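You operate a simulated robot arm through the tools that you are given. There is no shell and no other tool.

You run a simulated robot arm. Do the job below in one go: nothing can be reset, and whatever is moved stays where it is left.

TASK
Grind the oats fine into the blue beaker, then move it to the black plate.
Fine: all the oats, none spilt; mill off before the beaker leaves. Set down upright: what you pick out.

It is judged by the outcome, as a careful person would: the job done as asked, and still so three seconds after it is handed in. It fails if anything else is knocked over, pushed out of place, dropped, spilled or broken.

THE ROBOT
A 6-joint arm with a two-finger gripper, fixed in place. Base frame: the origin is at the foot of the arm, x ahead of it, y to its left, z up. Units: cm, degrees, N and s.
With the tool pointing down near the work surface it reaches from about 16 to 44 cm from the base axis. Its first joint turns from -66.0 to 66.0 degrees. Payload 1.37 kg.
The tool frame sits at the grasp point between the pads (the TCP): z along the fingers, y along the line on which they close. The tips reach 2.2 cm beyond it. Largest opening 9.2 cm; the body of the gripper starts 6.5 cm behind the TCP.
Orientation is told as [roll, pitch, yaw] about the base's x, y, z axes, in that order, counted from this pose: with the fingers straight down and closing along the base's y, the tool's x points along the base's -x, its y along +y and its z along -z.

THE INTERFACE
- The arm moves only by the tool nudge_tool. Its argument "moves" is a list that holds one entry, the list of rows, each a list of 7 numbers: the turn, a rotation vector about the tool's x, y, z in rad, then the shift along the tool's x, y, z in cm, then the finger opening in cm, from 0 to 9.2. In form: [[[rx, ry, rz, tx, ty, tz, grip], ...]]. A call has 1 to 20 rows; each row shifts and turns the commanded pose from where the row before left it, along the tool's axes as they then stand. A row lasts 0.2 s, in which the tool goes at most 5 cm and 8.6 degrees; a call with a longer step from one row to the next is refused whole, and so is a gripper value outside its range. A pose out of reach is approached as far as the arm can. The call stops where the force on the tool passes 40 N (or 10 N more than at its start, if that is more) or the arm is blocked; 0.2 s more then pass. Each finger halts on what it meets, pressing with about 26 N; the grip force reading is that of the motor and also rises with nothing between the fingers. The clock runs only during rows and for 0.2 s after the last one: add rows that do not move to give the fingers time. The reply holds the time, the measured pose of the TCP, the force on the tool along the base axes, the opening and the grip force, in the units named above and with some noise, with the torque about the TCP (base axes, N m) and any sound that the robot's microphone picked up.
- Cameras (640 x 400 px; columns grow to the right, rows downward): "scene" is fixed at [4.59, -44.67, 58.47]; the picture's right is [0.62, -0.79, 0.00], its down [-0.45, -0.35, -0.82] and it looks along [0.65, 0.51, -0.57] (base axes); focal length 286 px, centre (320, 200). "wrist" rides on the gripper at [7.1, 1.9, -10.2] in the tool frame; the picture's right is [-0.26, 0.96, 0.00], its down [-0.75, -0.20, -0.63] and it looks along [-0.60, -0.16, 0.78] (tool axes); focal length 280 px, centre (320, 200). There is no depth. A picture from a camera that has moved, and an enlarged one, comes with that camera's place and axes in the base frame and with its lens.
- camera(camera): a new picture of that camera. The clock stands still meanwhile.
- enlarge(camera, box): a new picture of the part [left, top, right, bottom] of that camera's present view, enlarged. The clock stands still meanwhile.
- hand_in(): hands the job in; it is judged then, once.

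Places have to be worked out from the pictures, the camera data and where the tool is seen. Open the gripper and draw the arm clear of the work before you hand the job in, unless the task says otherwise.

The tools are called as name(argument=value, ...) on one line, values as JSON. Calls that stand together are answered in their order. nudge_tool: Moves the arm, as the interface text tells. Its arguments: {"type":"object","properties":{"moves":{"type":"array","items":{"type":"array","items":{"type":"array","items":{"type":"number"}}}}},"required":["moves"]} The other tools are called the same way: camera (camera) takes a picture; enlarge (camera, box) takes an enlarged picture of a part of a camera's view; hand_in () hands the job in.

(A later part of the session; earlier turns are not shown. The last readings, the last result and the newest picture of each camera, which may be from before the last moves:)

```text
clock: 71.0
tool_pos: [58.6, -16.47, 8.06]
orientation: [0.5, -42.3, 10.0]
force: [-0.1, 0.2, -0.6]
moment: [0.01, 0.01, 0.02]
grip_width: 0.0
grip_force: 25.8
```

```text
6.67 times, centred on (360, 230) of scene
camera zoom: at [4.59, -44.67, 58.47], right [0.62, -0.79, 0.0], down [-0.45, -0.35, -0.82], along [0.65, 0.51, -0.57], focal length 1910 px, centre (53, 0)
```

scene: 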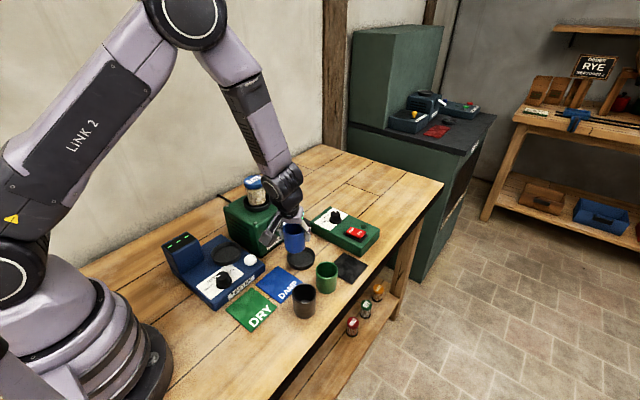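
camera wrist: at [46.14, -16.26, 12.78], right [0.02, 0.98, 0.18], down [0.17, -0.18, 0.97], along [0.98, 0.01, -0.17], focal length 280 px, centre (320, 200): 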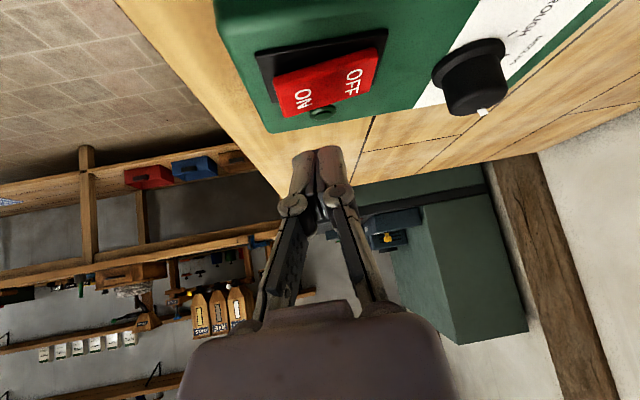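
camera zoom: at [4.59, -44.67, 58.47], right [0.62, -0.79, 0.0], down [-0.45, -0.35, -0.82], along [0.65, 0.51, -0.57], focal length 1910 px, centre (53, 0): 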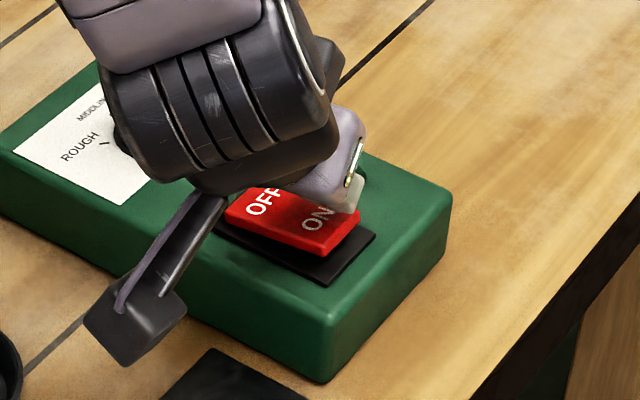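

Fingertips are over the ON half. I ease back 3 mm and press straight down in small steps.

nudge_tool(moves=[[[0, 0, 0, 0.22, 0, -0.2, 0], [0, 0, 0, 0.27, 0, 0.296, 0], [0, 0, 0, 0.27, 0, 0.296, 0], [0, 0, 0, 0, 0, 0, 0]]])

```text
clock: 72.0
tool_pos: [58.13, -16.42, 7.21]
orientation: [0.5, -42.3, 9.8]
force: [-3.6, -1.8, 6.6]
moment: [0.02, 0.04, 0.04]
grip_width: 0.01
grip_force: 25.4
```

Contact with 6.6 N. I press on.

nudge_tool(moves=[[[0, 0, 0, 0.2, 0, 0.22, 0], [0, 0, 0, 0.2, 0, 0.22, 0], [0, 0, 0, 0, 0, 0, 0]]])

enlarge(camera="scene", box=[330, 200, 390, 260])

```text
clock: 72.6
tool_pos: [58.38, -16.44, 7.39]
orientation: [0.4, -42.8, 9.9]
force: [-3.1, -0.3, 5.2]
moment: [0.06, -0.02, 0.04]
grip_width: 0.0
grip_force: 26.2
stopped in row 2: the force on the tool passed its limit at 45 N (the readings are from after the stop); the commanded pose is now the measured one
```

```text
6.67 times, centred on (360, 230) of scene
camera zoom: at [4.59, -44.67, 58.48], right [0.62, -0.79, 0.0], down [-0.45, -0.35, -0.82], along [0.65, 0.51, -0.57], focal length 1910 px, centre (53, 0)
```

zoom: 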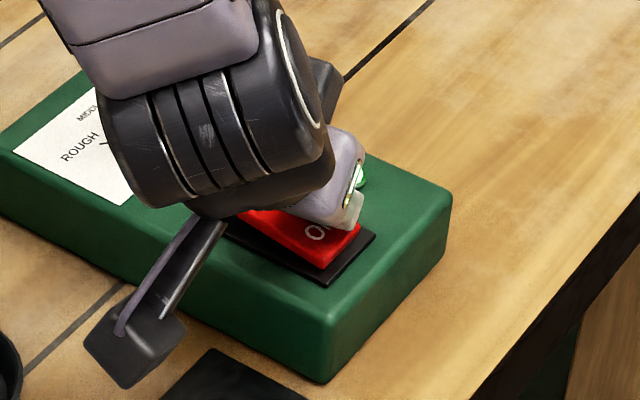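

It bottomed out firmly, and the rocker seems tipped to ON. I lift a little to look at the rocker, lamp and beaker.

nudge_tool(moves=[[[0, 0, 0, -0.9, 0, -1.0, 0], [0, 0, 0, -0.9, 0, -1.0, 0]]])

enlarge(camera="scene", box=[260, 190, 400, 280])

enlarge(camera="scene", box=[220, 160, 330, 280])

```text
clock: 73.2
tool_pos: [58.27, -16.49, 9.84]
orientation: [0.4, -42.8, 9.9]
force: [-0.6, -0.3, 0.0]
moment: [-0.01, 0.01, -0.02]
grip_width: 0.0
grip_force: 26.1
```

```text
4.44 times, centred on (330, 235) of scene
camera zoom: at [4.59, -44.67, 58.47], right [0.62, -0.79, 0.0], down [-0.45, -0.35, -0.82], along [0.65, 0.51, -0.57], focal length 1273 px, centre (276, 44)
```

zoom: 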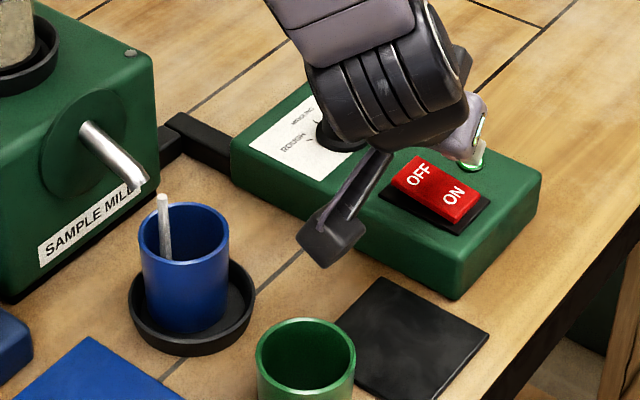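

```text
3.33 times, centred on (275, 220) of scene
camera zoom: at [4.59, -44.67, 58.47], right [0.62, -0.79, 0.0], down [-0.45, -0.35, -0.82], along [0.65, 0.51, -0.57], focal length 955 px, centre (470, 133)
```

zoom: 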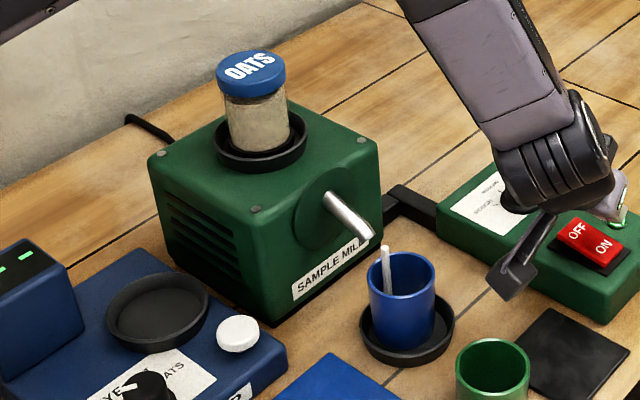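

The mill runs and the stream falls inside the beaker. I wait and watch the jar and the stream.

nudge_tool(moves=[[[0, 0, 0, 0, 0, 0, 0], [0, 0, 0, 0, 0, 0, 0], [0, 0, 0, 0, 0, 0, 0], [0, 0, 0, 0, 0, 0, 0], [0, 0, 0, 0, 0, 0, 0]]])

enlarge(camera="scene", box=[220, 160, 330, 280])

enlarge(camera="scene", box=[272, 210, 332, 280])

```text
clock: 74.4
tool_pos: [58.26, -16.51, 9.92]
orientation: [0.3, -42.8, 10.0]
force: [-0.3, -0.5, 0.6]
moment: [-0.02, 0.02, -0.01]
grip_width: 0.0
grip_force: 26.0
```

```text
3.33 times, centred on (275, 220) of scene
camera zoom: at [4.59, -44.67, 58.47], right [0.62, -0.79, 0.0], down [-0.45, -0.35, -0.82], along [0.65, 0.51, -0.57], focal length 955 px, centre (470, 133)
```

zoom: 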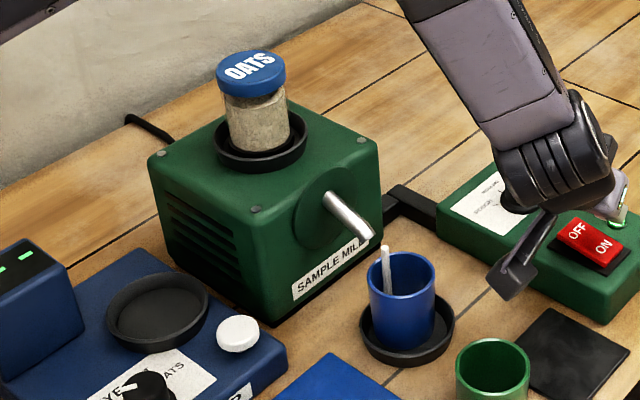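

```text
5.71 times, centred on (302, 245) of scene
camera zoom: at [4.59, -44.67, 58.47], right [0.62, -0.79, 0.0], down [-0.45, -0.35, -0.82], along [0.65, 0.51, -0.57], focal length 1637 px, centre (423, -57)
```

zoom: 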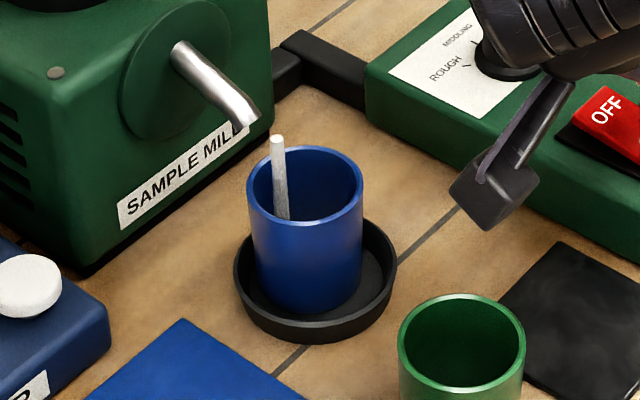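

The stream is safely inside the rim; the jar's level has begun to drop. I wait four seconds more.

nudge_tool(moves=[[[0, 0, 0, 0, 0, 0, 0], [0, 0, 0, 0, 0, 0, 0], [0, 0, 0, 0, 0, 0, 0], [0, 0, 0, 0, 0, 0, 0], [0, 0, 0, 0, 0, 0, 0], [0, 0, 0, 0, 0, 0, 0], [0, 0, 0, 0, 0, 0, 0], [0, 0, 0, 0, 0, 0, 0], [0, 0, 0, 0, 0, 0, 0], [0, 0, 0, 0, 0, 0, 0], [0, 0, 0, 0, 0, 0, 0], [0, 0, 0, 0, 0, 0, 0], [0, 0, 0, 0, 0, 0, 0], [0, 0, 0, 0, 0, 0, 0], [0, 0, 0, 0, 0, 0, 0], [0, 0, 0, 0, 0, 0, 0], [0, 0, 0, 0, 0, 0, 0], [0, 0, 0, 0, 0, 0, 0], [0, 0, 0, 0, 0, 0, 0], [0, 0, 0, 0, 0, 0, 0]]])

enlarge(camera="scene", box=[220, 160, 330, 280])

```text
clock: 78.6
tool_pos: [58.31, -16.53, 9.77]
orientation: [0.3, -42.9, 10.0]
force: [-0.1, 0.0, 0.2]
moment: [-0.01, 0.0, 0.0]
grip_width: 0.0
grip_force: 25.8
```

```text
3.33 times, centred on (275, 220) of scene
camera zoom: at [4.59, -44.67, 58.47], right [0.62, -0.79, 0.0], down [-0.45, -0.35, -0.82], along [0.65, 0.51, -0.57], focal length 955 px, centre (470, 133)
```

zoom: 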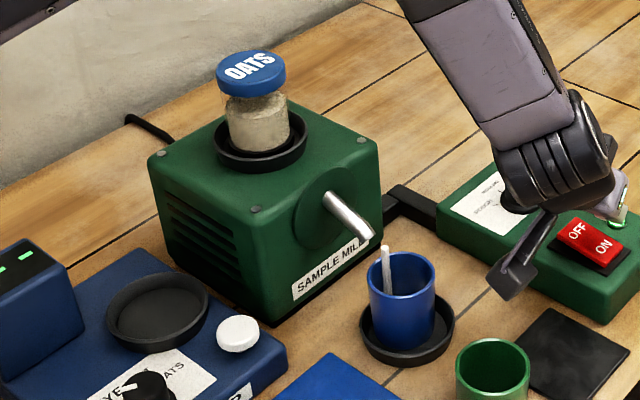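

About a quarter of the oats has gone through. I keep waiting.

nudge_tool(moves=[[[0, 0, 0, 0, 0, 0, 0], [0, 0, 0, 0, 0, 0, 0], [0, 0, 0, 0, 0, 0, 0], [0, 0, 0, 0, 0, 0, 0], [0, 0, 0, 0, 0, 0, 0], [0, 0, 0, 0, 0, 0, 0], [0, 0, 0, 0, 0, 0, 0], [0, 0, 0, 0, 0, 0, 0], [0, 0, 0, 0, 0, 0, 0], [0, 0, 0, 0, 0, 0, 0], [0, 0, 0, 0, 0, 0, 0], [0, 0, 0, 0, 0, 0, 0], [0, 0, 0, 0, 0, 0, 0], [0, 0, 0, 0, 0, 0, 0], [0, 0, 0, 0, 0, 0, 0], [0, 0, 0, 0, 0, 0, 0], [0, 0, 0, 0, 0, 0, 0], [0, 0, 0, 0, 0, 0, 0], [0, 0, 0, 0, 0, 0, 0], [0, 0, 0, 0, 0, 0, 0]]])

nudge_tool(moves=[[[0, 0, 0, 0, 0, 0, 0], [0, 0, 0, 0, 0, 0, 0], [0, 0, 0, 0, 0, 0, 0], [0, 0, 0, 0, 0, 0, 0], [0, 0, 0, 0, 0, 0, 0], [0, 0, 0, 0, 0, 0, 0], [0, 0, 0, 0, 0, 0, 0], [0, 0, 0, 0, 0, 0, 0], [0, 0, 0, 0, 0, 0, 0], [0, 0, 0, 0, 0, 0, 0], [0, 0, 0, 0, 0, 0, 0], [0, 0, 0, 0, 0, 0, 0], [0, 0, 0, 0, 0, 0, 0], [0, 0, 0, 0, 0, 0, 0], [0, 0, 0, 0, 0, 0, 0], [0, 0, 0, 0, 0, 0, 0], [0, 0, 0, 0, 0, 0, 0], [0, 0, 0, 0, 0, 0, 0], [0, 0, 0, 0, 0, 0, 0], [0, 0, 0, 0, 0, 0, 0]]])

enlarge(camera="scene", box=[220, 160, 330, 280])

```text
clock: 82.8
tool_pos: [58.34, -16.45, 9.87]
orientation: [0.4, -42.8, 10.1]
force: [-0.1, 0.0, 0.4]
moment: [0.01, 0.04, 0.02]
grip_width: 0.01
grip_force: 26.0
```

```text
clock: 87.0
tool_pos: [58.42, -16.51, 9.99]
orientation: [0.3, -42.8, 10.1]
force: [0.2, -0.1, 0.3]
moment: [-0.05, 0.01, -0.02]
grip_width: 0.0
grip_force: 25.5
```

```text
3.33 times, centred on (275, 220) of scene
camera zoom: at [4.59, -44.67, 58.47], right [0.62, -0.79, 0.0], down [-0.45, -0.35, -0.82], along [0.65, 0.51, -0.57], focal length 955 px, centre (470, 133)
```

zoom: 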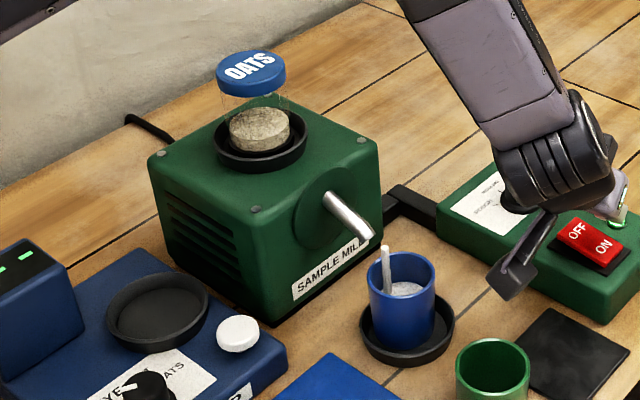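

About two thirds through, filling cleanly. While waiting I move the closed fingertips above the OFF half.

nudge_tool(moves=[[[0, 0, 0, -0.17, 1.63, 0.15, 0], [0, 0, 0, -0.17, 1.63, 0.15, 0], [0, 0, 0, 0, 0, 0, 0], [0, 0, 0, 0, 0, 0, 0], [0, 0, 0, 0, 0, 0, 0], [0, 0, 0, 0, 0, 0, 0], [0, 0, 0, 0, 0, 0, 0], [0, 0, 0, 0, 0, 0, 0], [0, 0, 0, 0, 0, 0, 0], [0, 0, 0, 0, 0, 0, 0], [0, 0, 0, 0, 0, 0, 0], [0, 0, 0, 0, 0, 0, 0], [0, 0, 0, 0, 0, 0, 0], [0, 0, 0, 0, 0, 0, 0], [0, 0, 0, 0, 0, 0, 0], [0, 0, 0, 0, 0, 0, 0], [0, 0, 0, 0, 0, 0, 0], [0, 0, 0, 0, 0, 0, 0], [0, 0, 0, 0, 0, 0, 0], [0, 0, 0, 0, 0, 0, 0]]])

enlarge(camera="scene", box=[220, 160, 330, 280])

enlarge(camera="wrist", box=[220, 0, 460, 200])

enlarge(camera="scene", box=[320, 190, 390, 260])

```text
clock: 91.2
tool_pos: [58.3, -13.27, 9.83]
orientation: [0.3, -42.8, 10.1]
force: [-0.8, 0.2, 0.0]
moment: [-0.03, 0.02, 0.01]
grip_width: 0.0
grip_force: 25.8
```

```text
3.33 times, centred on (275, 220) of scene
camera zoom: at [4.59, -44.67, 58.47], right [0.62, -0.79, 0.0], down [-0.45, -0.35, -0.82], along [0.65, 0.51, -0.57], focal length 955 px, centre (470, 133)
```

zoom: 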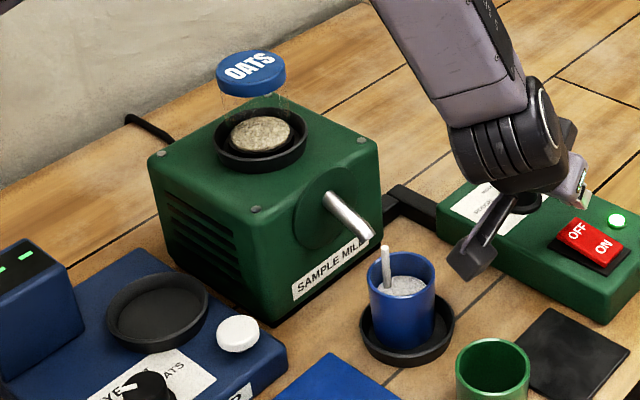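

```text
2.00 times, centred on (340, 100) of wrist
camera zoom: at [45.94, -13.38, 12.43], right [0.02, 0.98, 0.18], down [0.16, -0.18, 0.97], along [0.99, 0.01, -0.16], focal length 561 px, centre (280, 400)
```

zoom: 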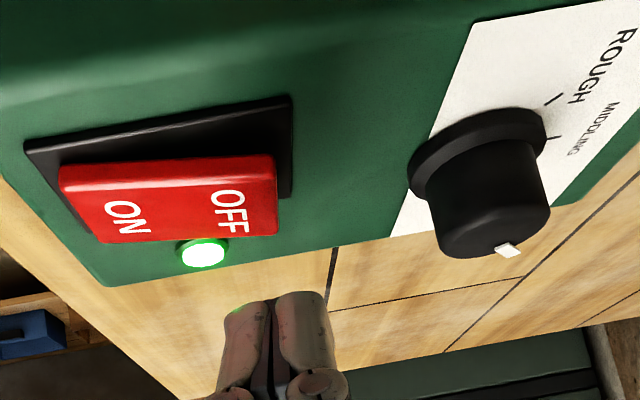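

```text
5.71 times, centred on (355, 225) of scene
camera zoom: at [4.59, -44.67, 58.47], right [0.62, -0.79, 0.0], down [-0.45, -0.35, -0.82], along [0.65, 0.51, -0.57], focal length 1637 px, centre (120, 57)
```

zoom: 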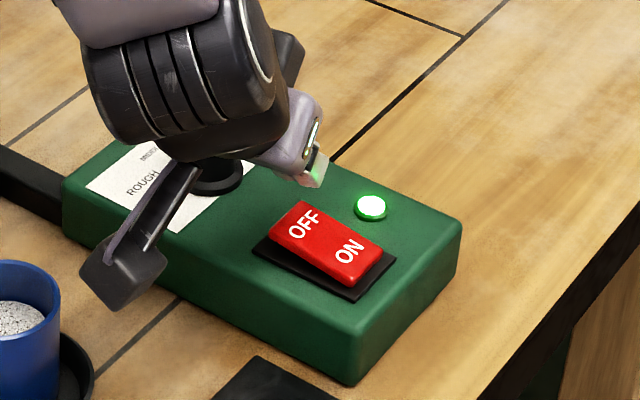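

The lamp is lit and the fingertips are above OFF. A little is left in the jar; I wait further.

nudge_tool(moves=[[[0, 0, 0, 0, 0, 0, 0], [0, 0, 0, 0, 0, 0, 0], [0, 0, 0, 0, 0, 0, 0], [0, 0, 0, 0, 0, 0, 0], [0, 0, 0, 0, 0, 0, 0], [0, 0, 0, 0, 0, 0, 0], [0, 0, 0, 0, 0, 0, 0], [0, 0, 0, 0, 0, 0, 0], [0, 0, 0, 0, 0, 0, 0], [0, 0, 0, 0, 0, 0, 0], [0, 0, 0, 0, 0, 0, 0], [0, 0, 0, 0, 0, 0, 0], [0, 0, 0, 0, 0, 0, 0], [0, 0, 0, 0, 0, 0, 0], [0, 0, 0, 0, 0, 0, 0], [0, 0, 0, 0, 0, 0, 0], [0, 0, 0, 0, 0, 0, 0], [0, 0, 0, 0, 0, 0, 0], [0, 0, 0, 0, 0, 0, 0], [0, 0, 0, 0, 0, 0, 0]]])

enlarge(camera="scene", box=[220, 160, 330, 280])

```text
clock: 95.4
tool_pos: [58.17, -13.15, 9.92]
orientation: [0.2, -42.8, 10.0]
force: [0.0, 0.1, 0.2]
moment: [-0.01, 0.0, 0.0]
grip_width: 0.01
grip_force: 26.0
```

```text
3.33 times, centred on (275, 220) of scene
camera zoom: at [4.59, -44.67, 58.47], right [0.62, -0.79, 0.0], down [-0.45, -0.35, -0.82], along [0.65, 0.51, -0.57], focal length 955 px, centre (470, 133)
```

zoom: 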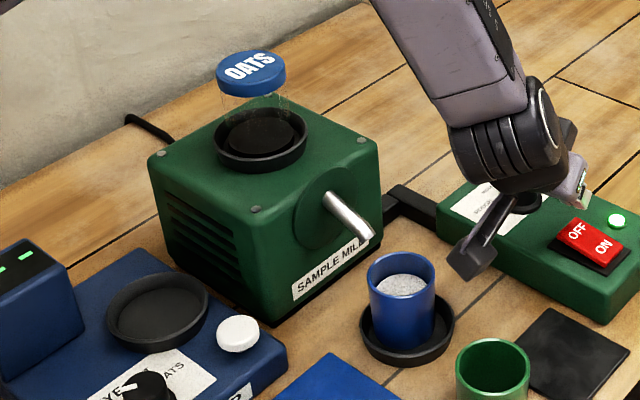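

The jar is empty and the stream has stopped, with the meal in the beaker. Now I press OFF, first lowering near it.

nudge_tool(moves=[[[0, 0, 0, 0.66, 0, 0.72, 0], [0, 0, 0, 0.66, 0, 0.72, 0], [0, 0, 0, 0.2, 0, 0.22, 0], [0, 0, 0, 0.2, 0, 0.22, 0], [0, 0, 0, 0, 0, 0, 0]]])

```text
clock: 96.6
tool_pos: [58.17, -13.17, 7.34]
orientation: [0.3, -42.8, 9.9]
force: [-0.1, 0.3, 1.2]
moment: [-0.02, 0.03, 0.0]
grip_width: 0.6
grip_force: 27.6
```

Finger width reads 0.6 - something is touching the tips. I look before pressing on.

enlarge(camera="wrist", box=[220, 40, 420, 220])

enlarge(camera="scene", box=[330, 200, 390, 260])

```text
2.22 times, centred on (320, 130) of wrist
camera zoom: at [45.98, -13.41, 9.92], right [0.02, 0.98, 0.18], down [0.16, -0.18, 0.97], along [0.99, 0.01, -0.16], focal length 623 px, centre (320, 356)
```

zoom: 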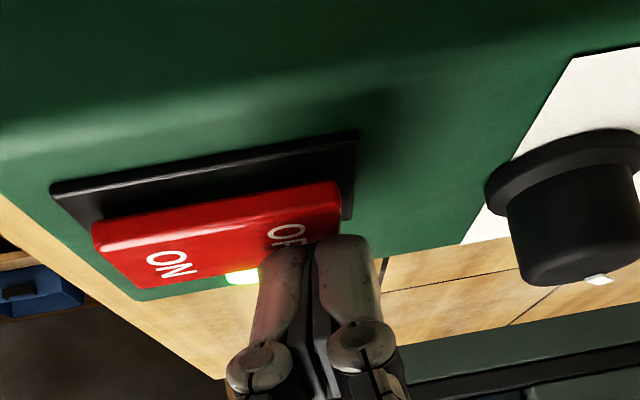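

```text
6.67 times, centred on (360, 230) of scene
camera zoom: at [4.59, -44.67, 58.47], right [0.62, -0.79, 0.0], down [-0.45, -0.35, -0.82], along [0.65, 0.51, -0.57], focal length 1910 px, centre (53, 0)
```

zoom: 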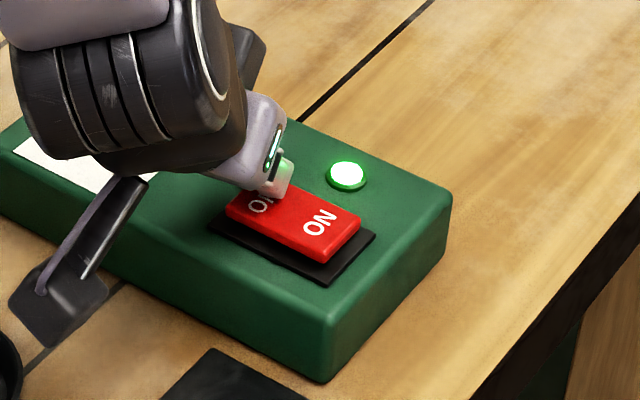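

The tips sit at the very edge of the OFF half. I lift slightly, shift 6 mm inward (-y), and press again.

nudge_tool(moves=[[[0, 0, 0, -0.4, 0, -0.44, 0], [0, 0, 0, 0, -0.6, 0, 0], [0, 0, 0, 0, 0, 0, 0], [0, 0, 0, 0.27, 0, 0.3, 0], [0, 0, 0, 0.2, 0, 0.22, 0], [0, 0, 0, 0, 0, 0, 0]]])

```text
clock: 98.0
tool_pos: [58.44, -13.77, 7.4]
orientation: [0.4, -42.9, 9.9]
force: [-4.1, 1.1, 8.2]
moment: [-0.01, -0.01, 0.02]
grip_width: 0.0
grip_force: 28.7
```

Fingers are together and touching with 8 N. I press further.

nudge_tool(moves=[[[0, 0, 0, 0.2, 0, 0.22, 0], [0, 0, 0, 0.2, 0, 0.22, 0], [0, 0, 0, 0.2, 0, 0.22, 0], [0, 0, 0, 0, 0, 0, 0]]])

enlarge(camera="scene", box=[330, 200, 390, 260])

```text
clock: 98.5
tool_pos: [58.55, -13.74, 7.34]
orientation: [0.3, -43.3, 10.1]
force: [-2.3, 0.7, 4.8]
moment: [0.0, 0.03, 0.02]
grip_width: 0.01
grip_force: 28.1
stopped in row 2: the force on the tool passed its limit at 45 N (the readings are from after the stop); the commanded pose is now the measured one
```

```text
6.67 times, centred on (360, 230) of scene
camera zoom: at [4.59, -44.67, 58.48], right [0.62, -0.79, 0.0], down [-0.45, -0.35, -0.82], along [0.65, 0.51, -0.57], focal length 1910 px, centre (53, 0)
```

zoom: 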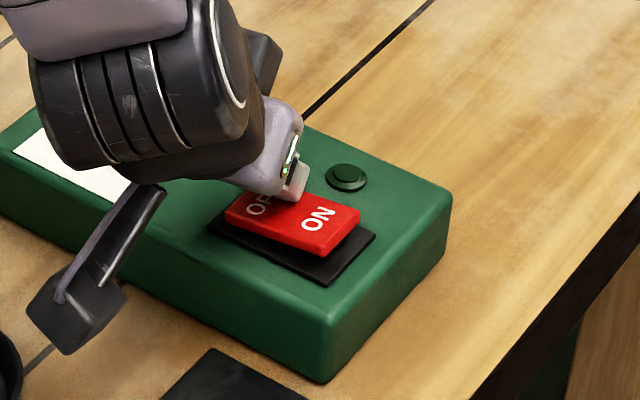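

The lamp is out and the rocker is back to OFF. I lift off and move to a pre-grasp pose for the beaker: yaw about 43°, tilt about 30°, behind and above the dish.

nudge_tool(moves=[[[0, 0, 0, -2.75, 0, -2.9, 0], [0, 0, 0, -2.75, 0, -2.9, 0], [-0.0988, 0, -0.1048, 0, 0, 0, 2], [-0.0988, 0, -0.1048, 0, 0, 0, 4], [-0.0988, 0, -0.1048, 0, 0, 0, 6], [-0.0988, 0, -0.1048, 0, 0, 0, 7], [0, 0, 0, 1.29, 3.7, -2.18, 7], [0, 0, 0, 1.29, 3.7, -2.18, 7], [0, 0, 0, 1.29, 3.7, -2.18, 7], [0, 0, 0, 1.29, 3.7, -2.18, 7], [0, 0.115, 0, 0, 0, 0, 7], [0, 0.115, 0, 0, 0, 0, 7], [0, 0, 0, 0, 0, 0, 7]]])

camera(camera="wrist")

camera(camera="scene")

```text
clock: 101.3
tool_pos: [41.27, -9.75, 18.23]
orientation: [0.2, -30.1, 43.2]
force: [-0.8, 0.1, -0.6]
moment: [-0.01, 0.05, 0.03]
grip_width: 6.99
grip_force: 0.0
```

```text
taken
camera wrist: at [31.81, -16.0, 23.36], right [-0.5, 0.86, 0.13], down [0.39, 0.08, 0.92], along [0.78, 0.51, -0.37], focal length 280 px, centre (320, 200)
```

wrist: 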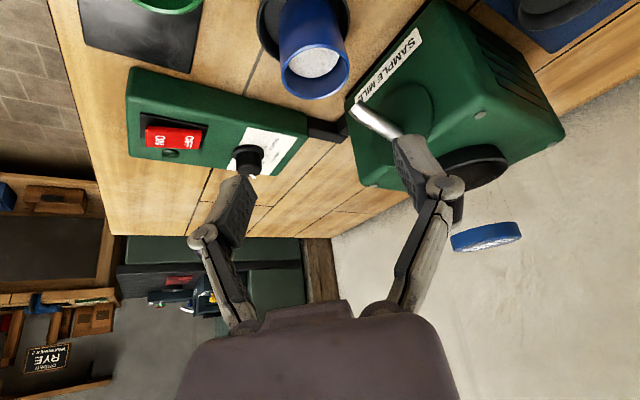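

```text
taken
```

scene: 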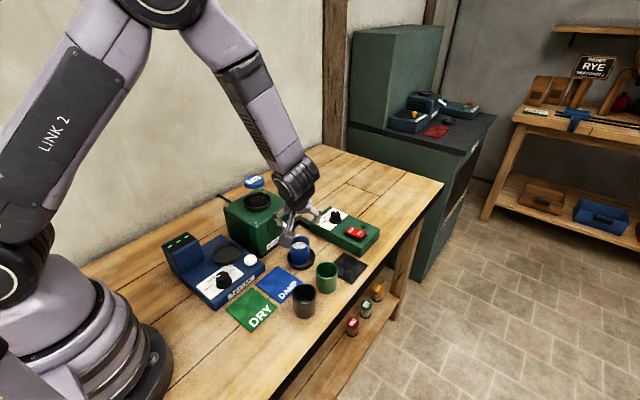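

The beaker sits at about (45.1,-6.05). I move onto the approach line 9 cm short of the grasp point.

nudge_tool(moves=[[[0, 0, 0, 1.04, 0.04, 2.6, 7], [0, 0, 0, 1.04, 0.04, 2.6, 7], [0, 0, 0, 0, 0, 0, 7]]])

camera(camera="wrist")

enlarge(camera="scene", box=[250, 190, 346, 290])

```text
clock: 102.1
tool_pos: [41.93, -8.98, 12.56]
orientation: [0.2, -30.1, 43.2]
force: [-0.2, 0.6, 0.3]
moment: [0.0, -0.01, -0.03]
grip_width: 7.02
grip_force: 0.1
```

```text
taken
camera wrist: at [32.45, -15.26, 17.68], right [-0.5, 0.86, 0.13], down [0.39, 0.08, 0.92], along [0.78, 0.51, -0.37], focal length 280 px, centre (320, 200)
```

wrist: 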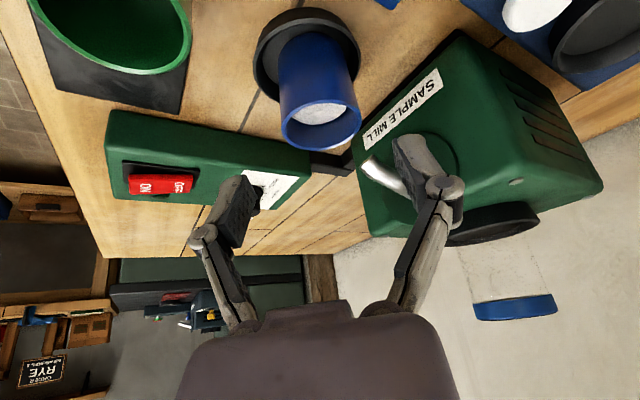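

```text
4.00 times, centred on (298, 240) of scene
camera zoom: at [4.59, -44.67, 58.47], right [0.62, -0.79, 0.0], down [-0.45, -0.35, -0.82], along [0.65, 0.51, -0.57], focal length 1146 px, centre (408, 40)
```

zoom: 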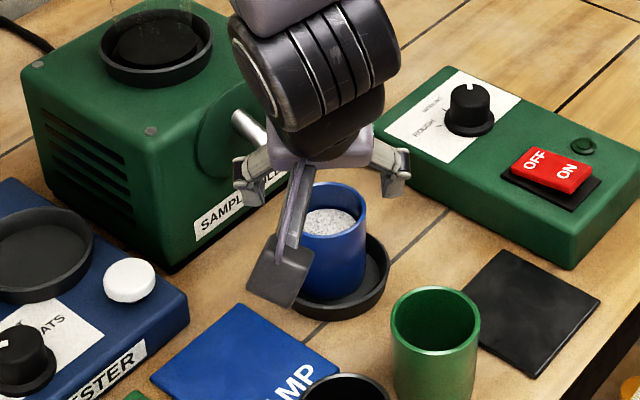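

Lateral alignment is good. I advance 6 cm along the approach line and check again.

nudge_tool(moves=[[[0, 0, 0, 0.1, 0.01, 2.1, 7], [0, 0, 0, 0.1, 0.01, 2.1, 7], [0, 0, 0, 0.05, 0.01, 2.0, 7], [0, 0, 0, 0, 0, 0, 7]]])

camera(camera="wrist")

enlarge(camera="scene", box=[262, 200, 342, 280])

```text
clock: 103.1
tool_pos: [44.03, -7.05, 7.21]
orientation: [0.1, -30.2, 43.2]
force: [0.9, 0.3, -0.2]
moment: [0.01, -0.01, -0.03]
grip_width: 7.0
grip_force: 0.1
```

```text
taken
camera wrist: at [34.53, -13.32, 12.28], right [-0.5, 0.86, 0.13], down [0.39, 0.08, 0.92], along [0.78, 0.51, -0.37], focal length 280 px, centre (320, 200)
```

wrist: 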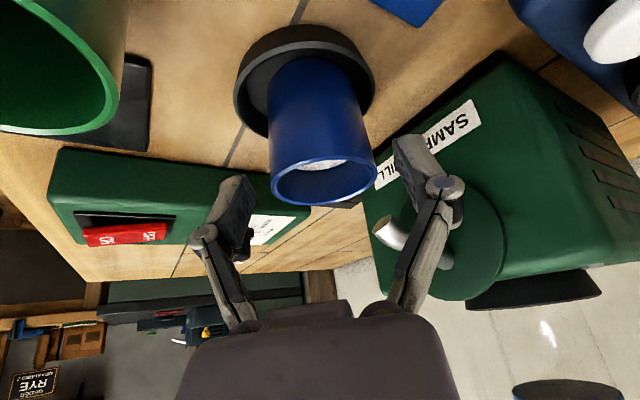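

```text
5.00 times, centred on (302, 240) of scene
camera zoom: at [4.59, -44.67, 58.47], right [0.62, -0.79, 0.0], down [-0.45, -0.35, -0.82], along [0.65, 0.51, -0.57], focal length 1432 px, centre (410, 0)
```

zoom: 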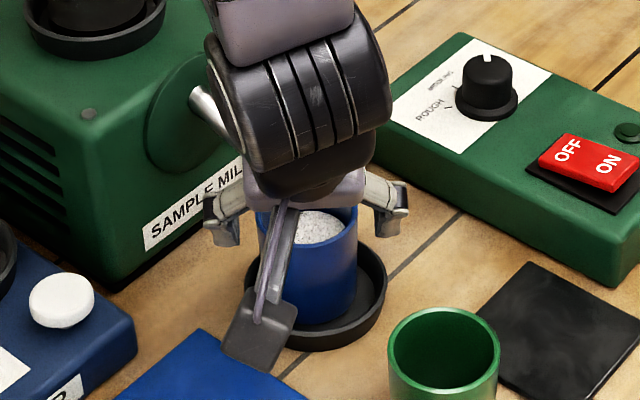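

Everything agrees on (44.95,-6.05). I advance the last 2.7 cm and close partly.

nudge_tool(moves=[[[0, 0, 0, 0, 0.05, 1.34, 7], [0, 0, 0, 0, 0.05, 1.34, 7], [0, 0, 0, 0, 0, 0, 6.4], [0, 0, 0, 0, 0, 0, 6.0], [0, 0, 0, 0, 0, 0, 6.0]]])

camera(camera="wrist")

enlarge(camera="scene", box=[272, 210, 332, 280])

```text
clock: 104.3
tool_pos: [44.83, -6.12, 4.65]
orientation: [0.2, -30.2, 43.3]
force: [-0.4, -0.5, -0.7]
moment: [0.03, 0.02, 0.01]
grip_width: 6.01
grip_force: 0.2
```

```text
taken
camera wrist: at [35.34, -12.36, 9.91], right [-0.5, 0.86, 0.14], down [0.39, 0.08, 0.92], along [0.78, 0.51, -0.37], focal length 280 px, centre (320, 200)
```

wrist: 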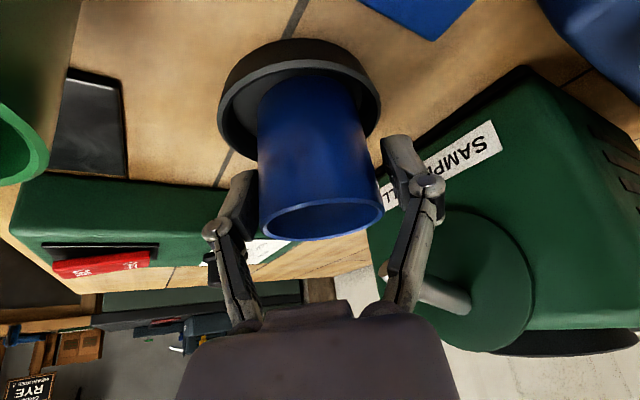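

```text
5.71 times, centred on (302, 245) of scene
camera zoom: at [4.59, -44.67, 58.47], right [0.62, -0.79, 0.0], down [-0.45, -0.35, -0.82], along [0.65, 0.51, -0.57], focal length 1637 px, centre (423, -57)
```

zoom: 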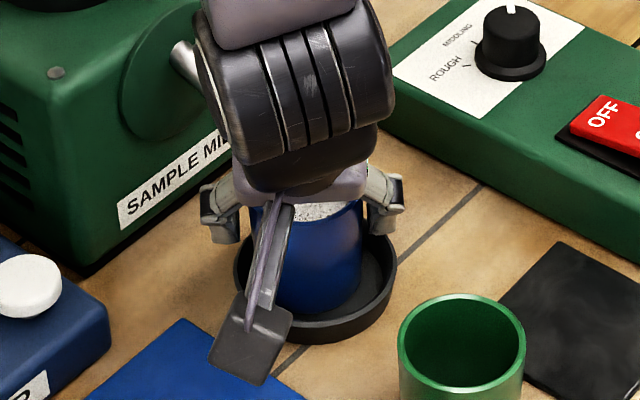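

Centred on both sides. I close gently onto the beaker.

nudge_tool(moves=[[[0, 0, 0, 0, 0, 0, 5.4], [0, 0, 0, 0, 0, 0, 5.0], [0, 0, 0, 0, 0, 0, 4.5], [0, 0, 0, 0, 0, 0, 4.2], [0, 0, 0, 0, 0, 0, 4.2]]])

```text
clock: 105.5
tool_pos: [44.91, -6.08, 4.73]
orientation: [0.2, -30.1, 43.3]
force: [-1.5, -1.1, 5.2]
moment: [-0.19, -0.02, -0.06]
grip_width: 5.14
grip_force: 26.1
```

Gripped at 5.14 cm, near its full diameter. I lift slowly by 2 cm, staying below spout level.

nudge_tool(moves=[[[0, 0, 0, -0.1, 0, -0.173, 4.2], [0, 0, 0, -0.2, 0, -0.346, 4.2], [0, 0, 0, -0.25, 0, -0.433, 4.2], [0, 0, 0, -0.25, 0, -0.433, 4.2], [0, 0, 0, -0.2, 0, -0.346, 4.2], [0, 0, 0, 0, 0, 0, 4.2]]])

enlarge(camera="scene", box=[262, 200, 342, 280])

camera(camera="wrist")

```text
clock: 106.9
tool_pos: [44.7, -6.04, 6.81]
orientation: [0.2, -30.2, 43.1]
force: [0.5, -0.2, -0.7]
moment: [-0.04, 0.0, -0.06]
grip_width: 5.09
grip_force: 25.9
```

```text
5.00 times, centred on (302, 240) of scene
camera zoom: at [4.59, -44.67, 58.47], right [0.62, -0.79, 0.0], down [-0.45, -0.35, -0.82], along [0.65, 0.51, -0.57], focal length 1432 px, centre (410, 0)
```

zoom: 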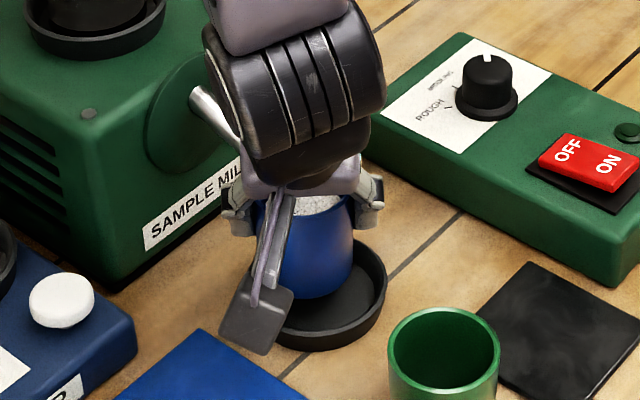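

```text
taken
camera wrist: at [35.36, -12.33, 11.88], right [-0.5, 0.86, 0.14], down [0.39, 0.08, 0.92], along [0.78, 0.51, -0.37], focal length 280 px, centre (320, 200)
```

wrist: 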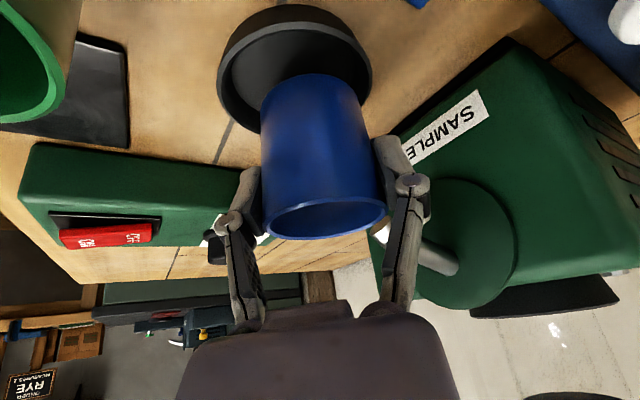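

The beaker is off the dish and upright. I move it 4 cm away from the mill, then raise it.

nudge_tool(moves=[[[0, 0, 0, 0.3, -0.365, -0.17, 4], [0, 0, 0, 0.592, -0.729, -0.343, 4], [0, 0, 0, 0.592, -0.729, -0.343, 4], [0, 0, 0, 0.592, -0.729, -0.343, 4], [0, 0, 0, 0.3, -0.365, -0.17, 4], [0, 0, 0, 0, 0, 0, 4]]])

enlarge(camera="scene", box=[262, 200, 362, 300])

camera(camera="wrist")

```text
clock: 108.3
tool_pos: [44.78, -10.07, 6.79]
orientation: [0.2, -30.1, 43.2]
force: [0.3, -1.2, -1.7]
moment: [0.0, 0.0, 0.0]
grip_width: 5.1
grip_force: 25.8
```

```text
4.00 times, centred on (312, 250) of scene
camera zoom: at [4.59, -44.67, 58.47], right [0.62, -0.79, 0.0], down [-0.45, -0.35, -0.82], along [0.65, 0.51, -0.57], focal length 1146 px, centre (352, 0)
```

zoom: 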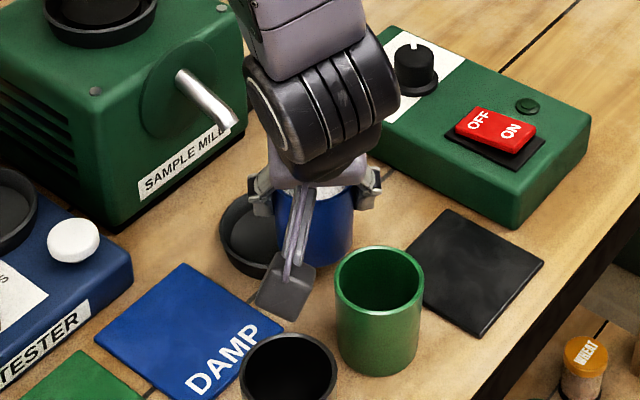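

```text
taken
camera wrist: at [35.37, -16.33, 11.87], right [-0.5, 0.86, 0.13], down [0.39, 0.08, 0.92], along [0.78, 0.51, -0.37], focal length 280 px, centre (320, 200)
```

wrist: 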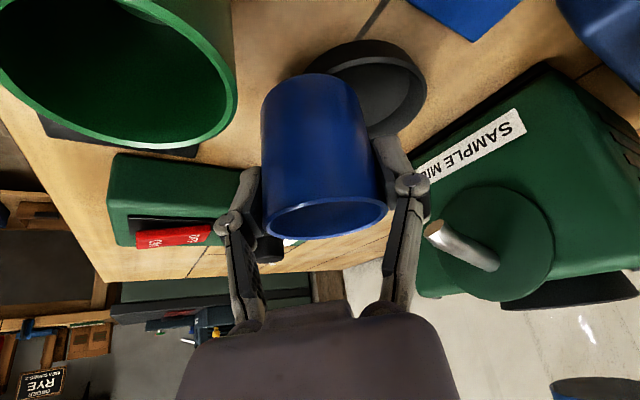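

Held steadily, nothing disturbed. I raise it to clear the green beaker and move toward the black plate.

nudge_tool(moves=[[[0, 0, 0, -0.35, 0, -0.6, 4], [0, 0, 0, -0.6, 0, -1.04, 4], [0, 0, 0, -0.7, 0, -1.21, 4], [0, 0, 0, -0.7, 0, -1.21, 4], [0, 0, 0, -0.7, 0, -1.21, 4], [0, 0, 0, -0.35, 0, -0.6, 4], [0, 0, 0, 0, 0, 0, 4]]])

camera(camera="wrist")

enlarge(camera="scene", box=[312, 235, 392, 315])

```text
clock: 109.9
tool_pos: [44.75, -10.13, 13.53]
orientation: [0.3, -30.1, 43.1]
force: [0.2, -0.5, -1.2]
moment: [0.01, -0.01, -0.05]
grip_width: 5.12
grip_force: 25.8
```

```text
taken
camera wrist: at [35.33, -16.39, 18.63], right [-0.5, 0.86, 0.14], down [0.39, 0.08, 0.92], along [0.78, 0.51, -0.37], focal length 280 px, centre (320, 200)
```

wrist: 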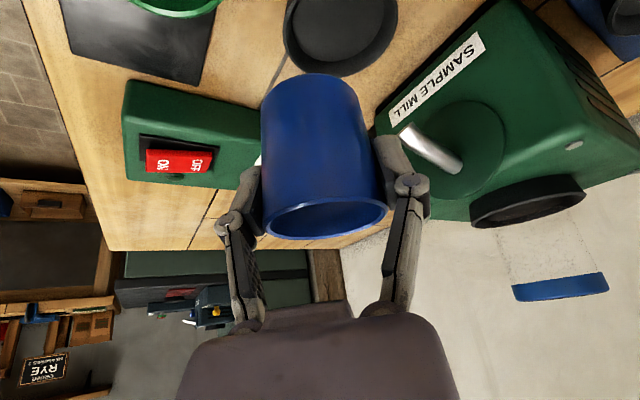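

```text
5.00 times, centred on (352, 275) of scene
camera zoom: at [4.59, -44.67, 58.47], right [0.62, -0.79, 0.0], down [-0.45, -0.35, -0.82], along [0.65, 0.51, -0.57], focal length 1432 px, centre (160, -175)
```

zoom: 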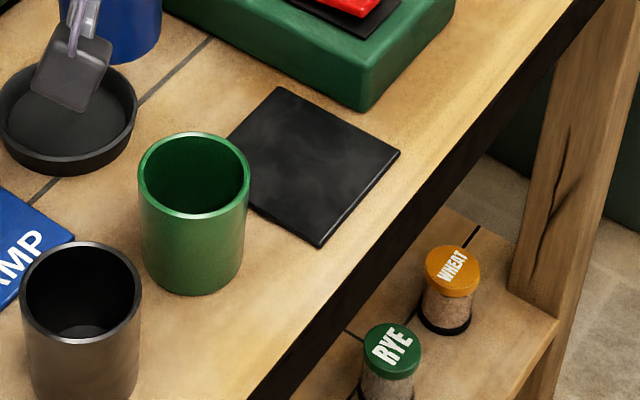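

The plate spans roughly x 46.5–54.5, y -22 to -14, centre (50.4,-18). I carry the beaker over it slowly at this height.

nudge_tool(moves=[[[0, 0, 0, 0.09, -0.69, -0.05, 4], [0, 0, 0, 0.174, -1.373, -0.101, 4], [0, 0, 0, 0.174, -1.373, -0.101, 4], [0, 0, 0, 0.174, -1.373, -0.101, 4], [0, 0, 0, 0.174, -1.373, -0.101, 4], [0, 0, 0, 0.174, -1.373, -0.101, 4], [0, 0, 0, 0.174, -1.373, -0.101, 4], [0, 0, 0, 0.09, -0.69, -0.05, 4], [0, 0, 0, 0, 0, 0, 4]]])

camera(camera="wrist")

enlarge(camera="scene", box=[292, 205, 412, 305])

```text
clock: 111.9
tool_pos: [50.24, -18.04, 13.48]
orientation: [0.2, -30.1, 43.3]
force: [-0.1, 0.0, -1.1]
moment: [-0.04, 0.0, 0.01]
grip_width: 5.07
grip_force: 25.8
```

```text
taken
camera wrist: at [40.88, -24.25, 18.56], right [-0.5, 0.86, 0.14], down [0.39, 0.08, 0.92], along [0.78, 0.51, -0.37], focal length 280 px, centre (320, 200)
```

wrist: 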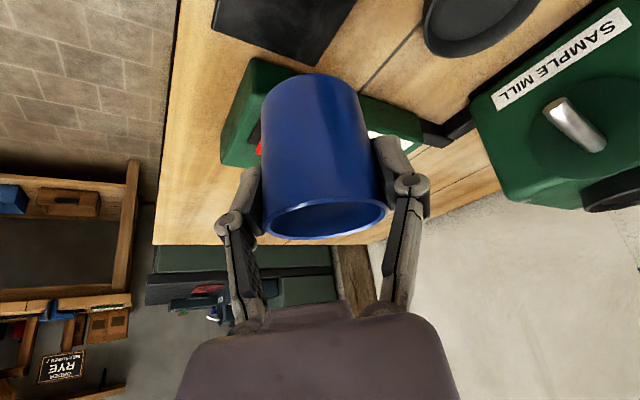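

```text
4.00 times, centred on (352, 255) of scene
camera zoom: at [4.59, -44.67, 58.47], right [0.62, -0.79, 0.0], down [-0.45, -0.35, -0.82], along [0.65, 0.51, -0.57], focal length 1146 px, centre (192, -20)
```

zoom: 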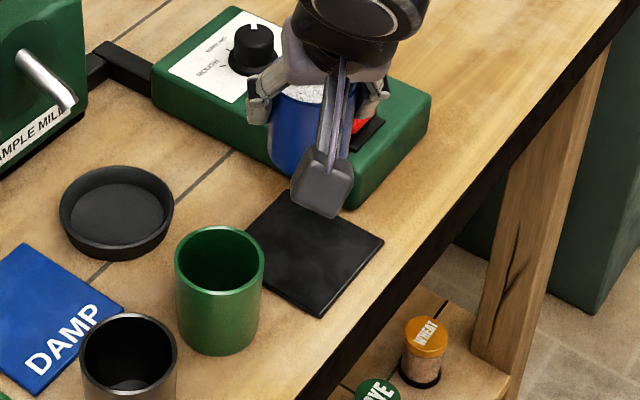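

The dish and bench are clean. I lower the beaker toward the plate, stopping about 1.5 cm above.

nudge_tool(moves=[[[0, 0, 0, 0.3, 0, 0.52, 4], [0, 0, 0, 0.6, 0, 1.04, 4], [0, 0, 0, 0.7, 0, 1.21, 4], [0, 0, 0, 0.7, 0, 1.21, 4], [0, 0, 0, 0.7, 0, 1.21, 4], [0, 0, 0, 0.4, 0, 0.7, 4], [0, 0, 0, 0.2, 0, 0.35, 4], [0, 0, 0, 0, 0, 0, 4]]])

camera(camera="wrist")

enlarge(camera="scene", box=[302, 215, 402, 305])

```text
clock: 113.7
tool_pos: [50.45, -18.07, 6.15]
orientation: [0.2, -30.1, 43.3]
force: [0.1, -1.2, -2.1]
moment: [0.01, 0.01, 0.02]
grip_width: 5.07
grip_force: 26.1
```

```text
taken
camera wrist: at [41.01, -24.29, 11.36], right [-0.5, 0.86, 0.13], down [0.39, 0.08, 0.92], along [0.78, 0.51, -0.37], focal length 280 px, centre (320, 200)
```

wrist: 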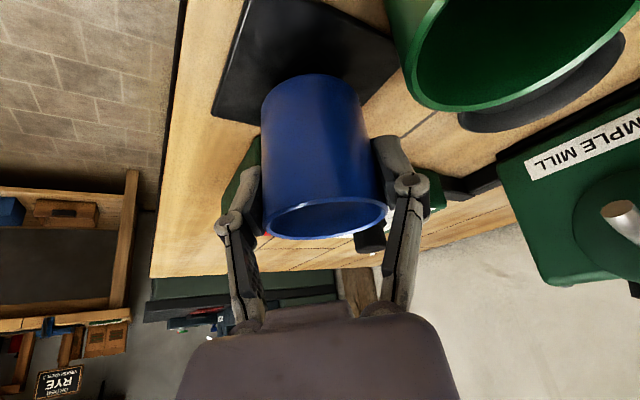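

```text
4.44 times, centred on (352, 260) of scene
camera zoom: at [4.59, -44.67, 58.47], right [0.62, -0.79, 0.0], down [-0.45, -0.35, -0.82], along [0.65, 0.51, -0.57], focal length 1273 px, centre (178, -67)
```

zoom: 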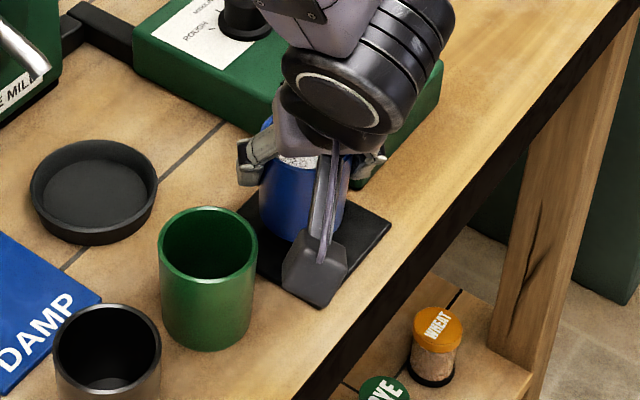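

Over the plate. I shift 3 mm in x to centre and lower to nearly touching.

nudge_tool(moves=[[[0, 0, 0, -0.19, -0.205, 0.11, 4], [0, 0, 0, 0.25, 0, 0.433, 4], [0, 0, 0, 0.25, 0, 0.433, 4], [0, 0, 0, 0.1, 0, 0.173, 4], [0, 0, 0, 0, 0, 0, 4]]])

nudge_tool(moves=[[[0, 0, 0, 0.05, 0, 0.0865, 4], [0, 0, 0, 0, 0, 0, 4]]])

```text
clock: 114.9
tool_pos: [50.66, -17.96, 4.98]
orientation: [0.3, -30.0, 43.2]
force: [0.0, -0.2, -1.8]
moment: [0.0, -0.02, 0.01]
grip_width: 5.1
grip_force: 26.2
```

```text
clock: 115.5
tool_pos: [50.68, -17.96, 4.87]
orientation: [0.1, -30.1, 43.2]
force: [-0.4, 0.8, -1.7]
moment: [0.0, -0.02, 0.02]
grip_width: 5.08
grip_force: 26.1
```

No contact yet; I continue in 1 mm steps.

nudge_tool(moves=[[[0, 0, 0, 0.05, 0, 0.0865, 4], [0, 0, 0, 0, 0, 0, 4]]])

nudge_tool(moves=[[[0, 0, 0, 0.05, 0, 0.0865, 4], [0, 0, 0, 0, 0, 0, 4]]])

```text
clock: 116.1
tool_pos: [50.79, -18.02, 4.92]
orientation: [0.3, -30.3, 43.3]
force: [-4.4, 0.9, 12.7]
moment: [-0.18, 0.05, -0.12]
grip_width: 5.11
grip_force: 26.3
```

```text
clock: 116.7
tool_pos: [50.79, -17.97, 4.72]
orientation: [0.2, -30.2, 43.2]
force: [-1.8, 3.2, 14.4]
moment: [-0.04, -0.21, -0.05]
grip_width: 5.08
grip_force: 26.1
```

Contact with about 14 N. I ease off half a millimetre, open, and look.

nudge_tool(moves=[[[0, 0, 0, -0.03, 0, -0.05, 4.6], [0, 0, 0, 0, 0, 0, 5.2], [0, 0, 0, 0, 0, 0, 5.8], [0, 0, 0, 0, 0, 0, 6.6], [0, 0, 0, 0, 0, 0, 7.0], [0, 0, 0, 0, 0, 0, 7.0]]])

camera(camera="wrist")

enlarge(camera="scene", box=[312, 225, 392, 305])

```text
clock: 118.1
tool_pos: [50.71, -18.02, 4.71]
orientation: [0.2, -30.0, 43.2]
force: [0.2, -0.6, 0.3]
moment: [0.0, -0.01, 0.0]
grip_width: 6.99
grip_force: 0.1
```

```text
taken
camera wrist: at [41.26, -24.3, 9.92], right [-0.5, 0.86, 0.13], down [0.39, 0.08, 0.92], along [0.78, 0.51, -0.37], focal length 280 px, centre (320, 200)
```

wrist: 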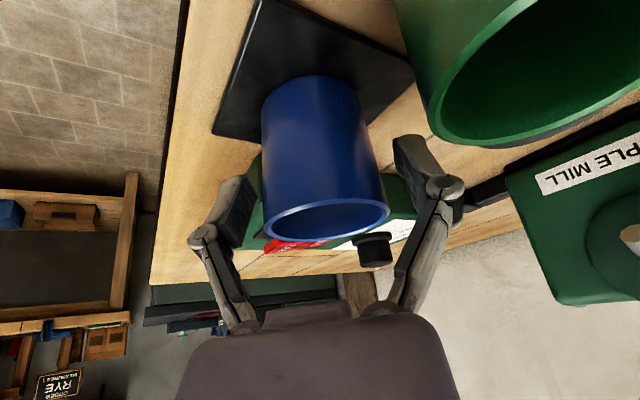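

```text
5.00 times, centred on (352, 265) of scene
camera zoom: at [4.59, -44.67, 58.47], right [0.62, -0.79, 0.0], down [-0.45, -0.35, -0.82], along [0.65, 0.51, -0.57], focal length 1432 px, centre (160, -125)
```

zoom: 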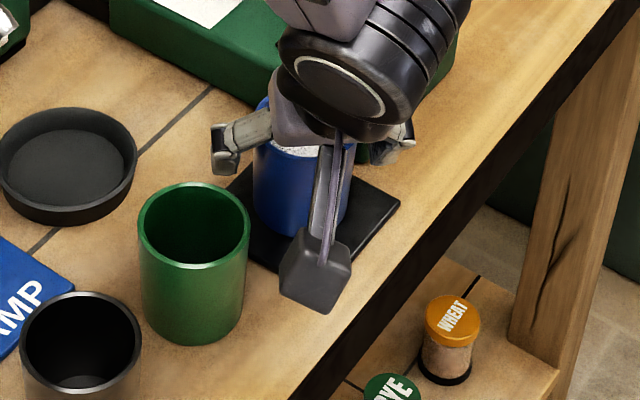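

The beaker stands on the plate, free of the fingers. I back straight out along the tool axis.

nudge_tool(moves=[[[0, 0, 0, 0, 0, -1.0, 7], [0, 0, 0, 0, 0, -2.0, 7], [0, 0, 0, 0, 0, -2.5, 7], [0, 0, 0, 0, 0, -3.0, 7], [0, 0, 0, 0, 0, -3.5, 7], [0, 0, 0, 0, 0, -3.5, 7], [0, 0, 0, 0, 0, -3.5, 7], [0, 0, 0, 0, 0, 0, 7]]])

camera(camera="scene")

enlarge(camera="scene", box=[262, 195, 402, 305])

```text
clock: 119.9
tool_pos: [43.86, -24.68, 21.21]
orientation: [0.3, -30.1, 43.2]
force: [0.0, -0.2, -0.5]
moment: [-0.01, -0.01, -0.01]
grip_width: 7.0
grip_force: 0.0
```

```text
taken
```

scene: 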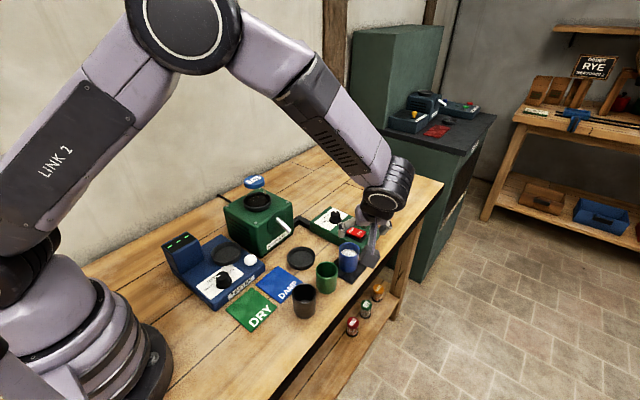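

```text
3.64 times, centred on (332, 250) of scene
camera zoom: at [4.59, -44.67, 58.47], right [0.62, -0.79, 0.0], down [-0.45, -0.35, -0.82], along [0.65, 0.51, -0.57], focal length 1042 px, centre (276, 18)
```

zoom: 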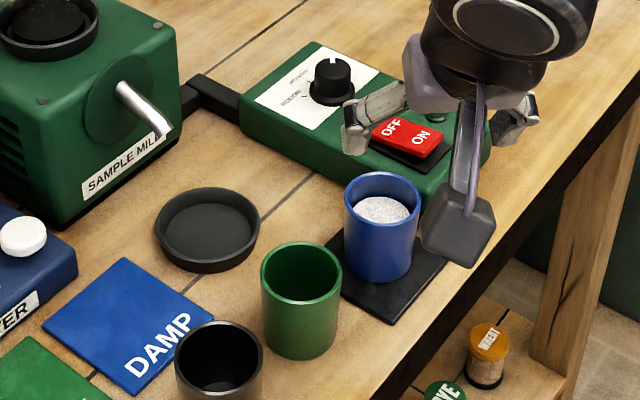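

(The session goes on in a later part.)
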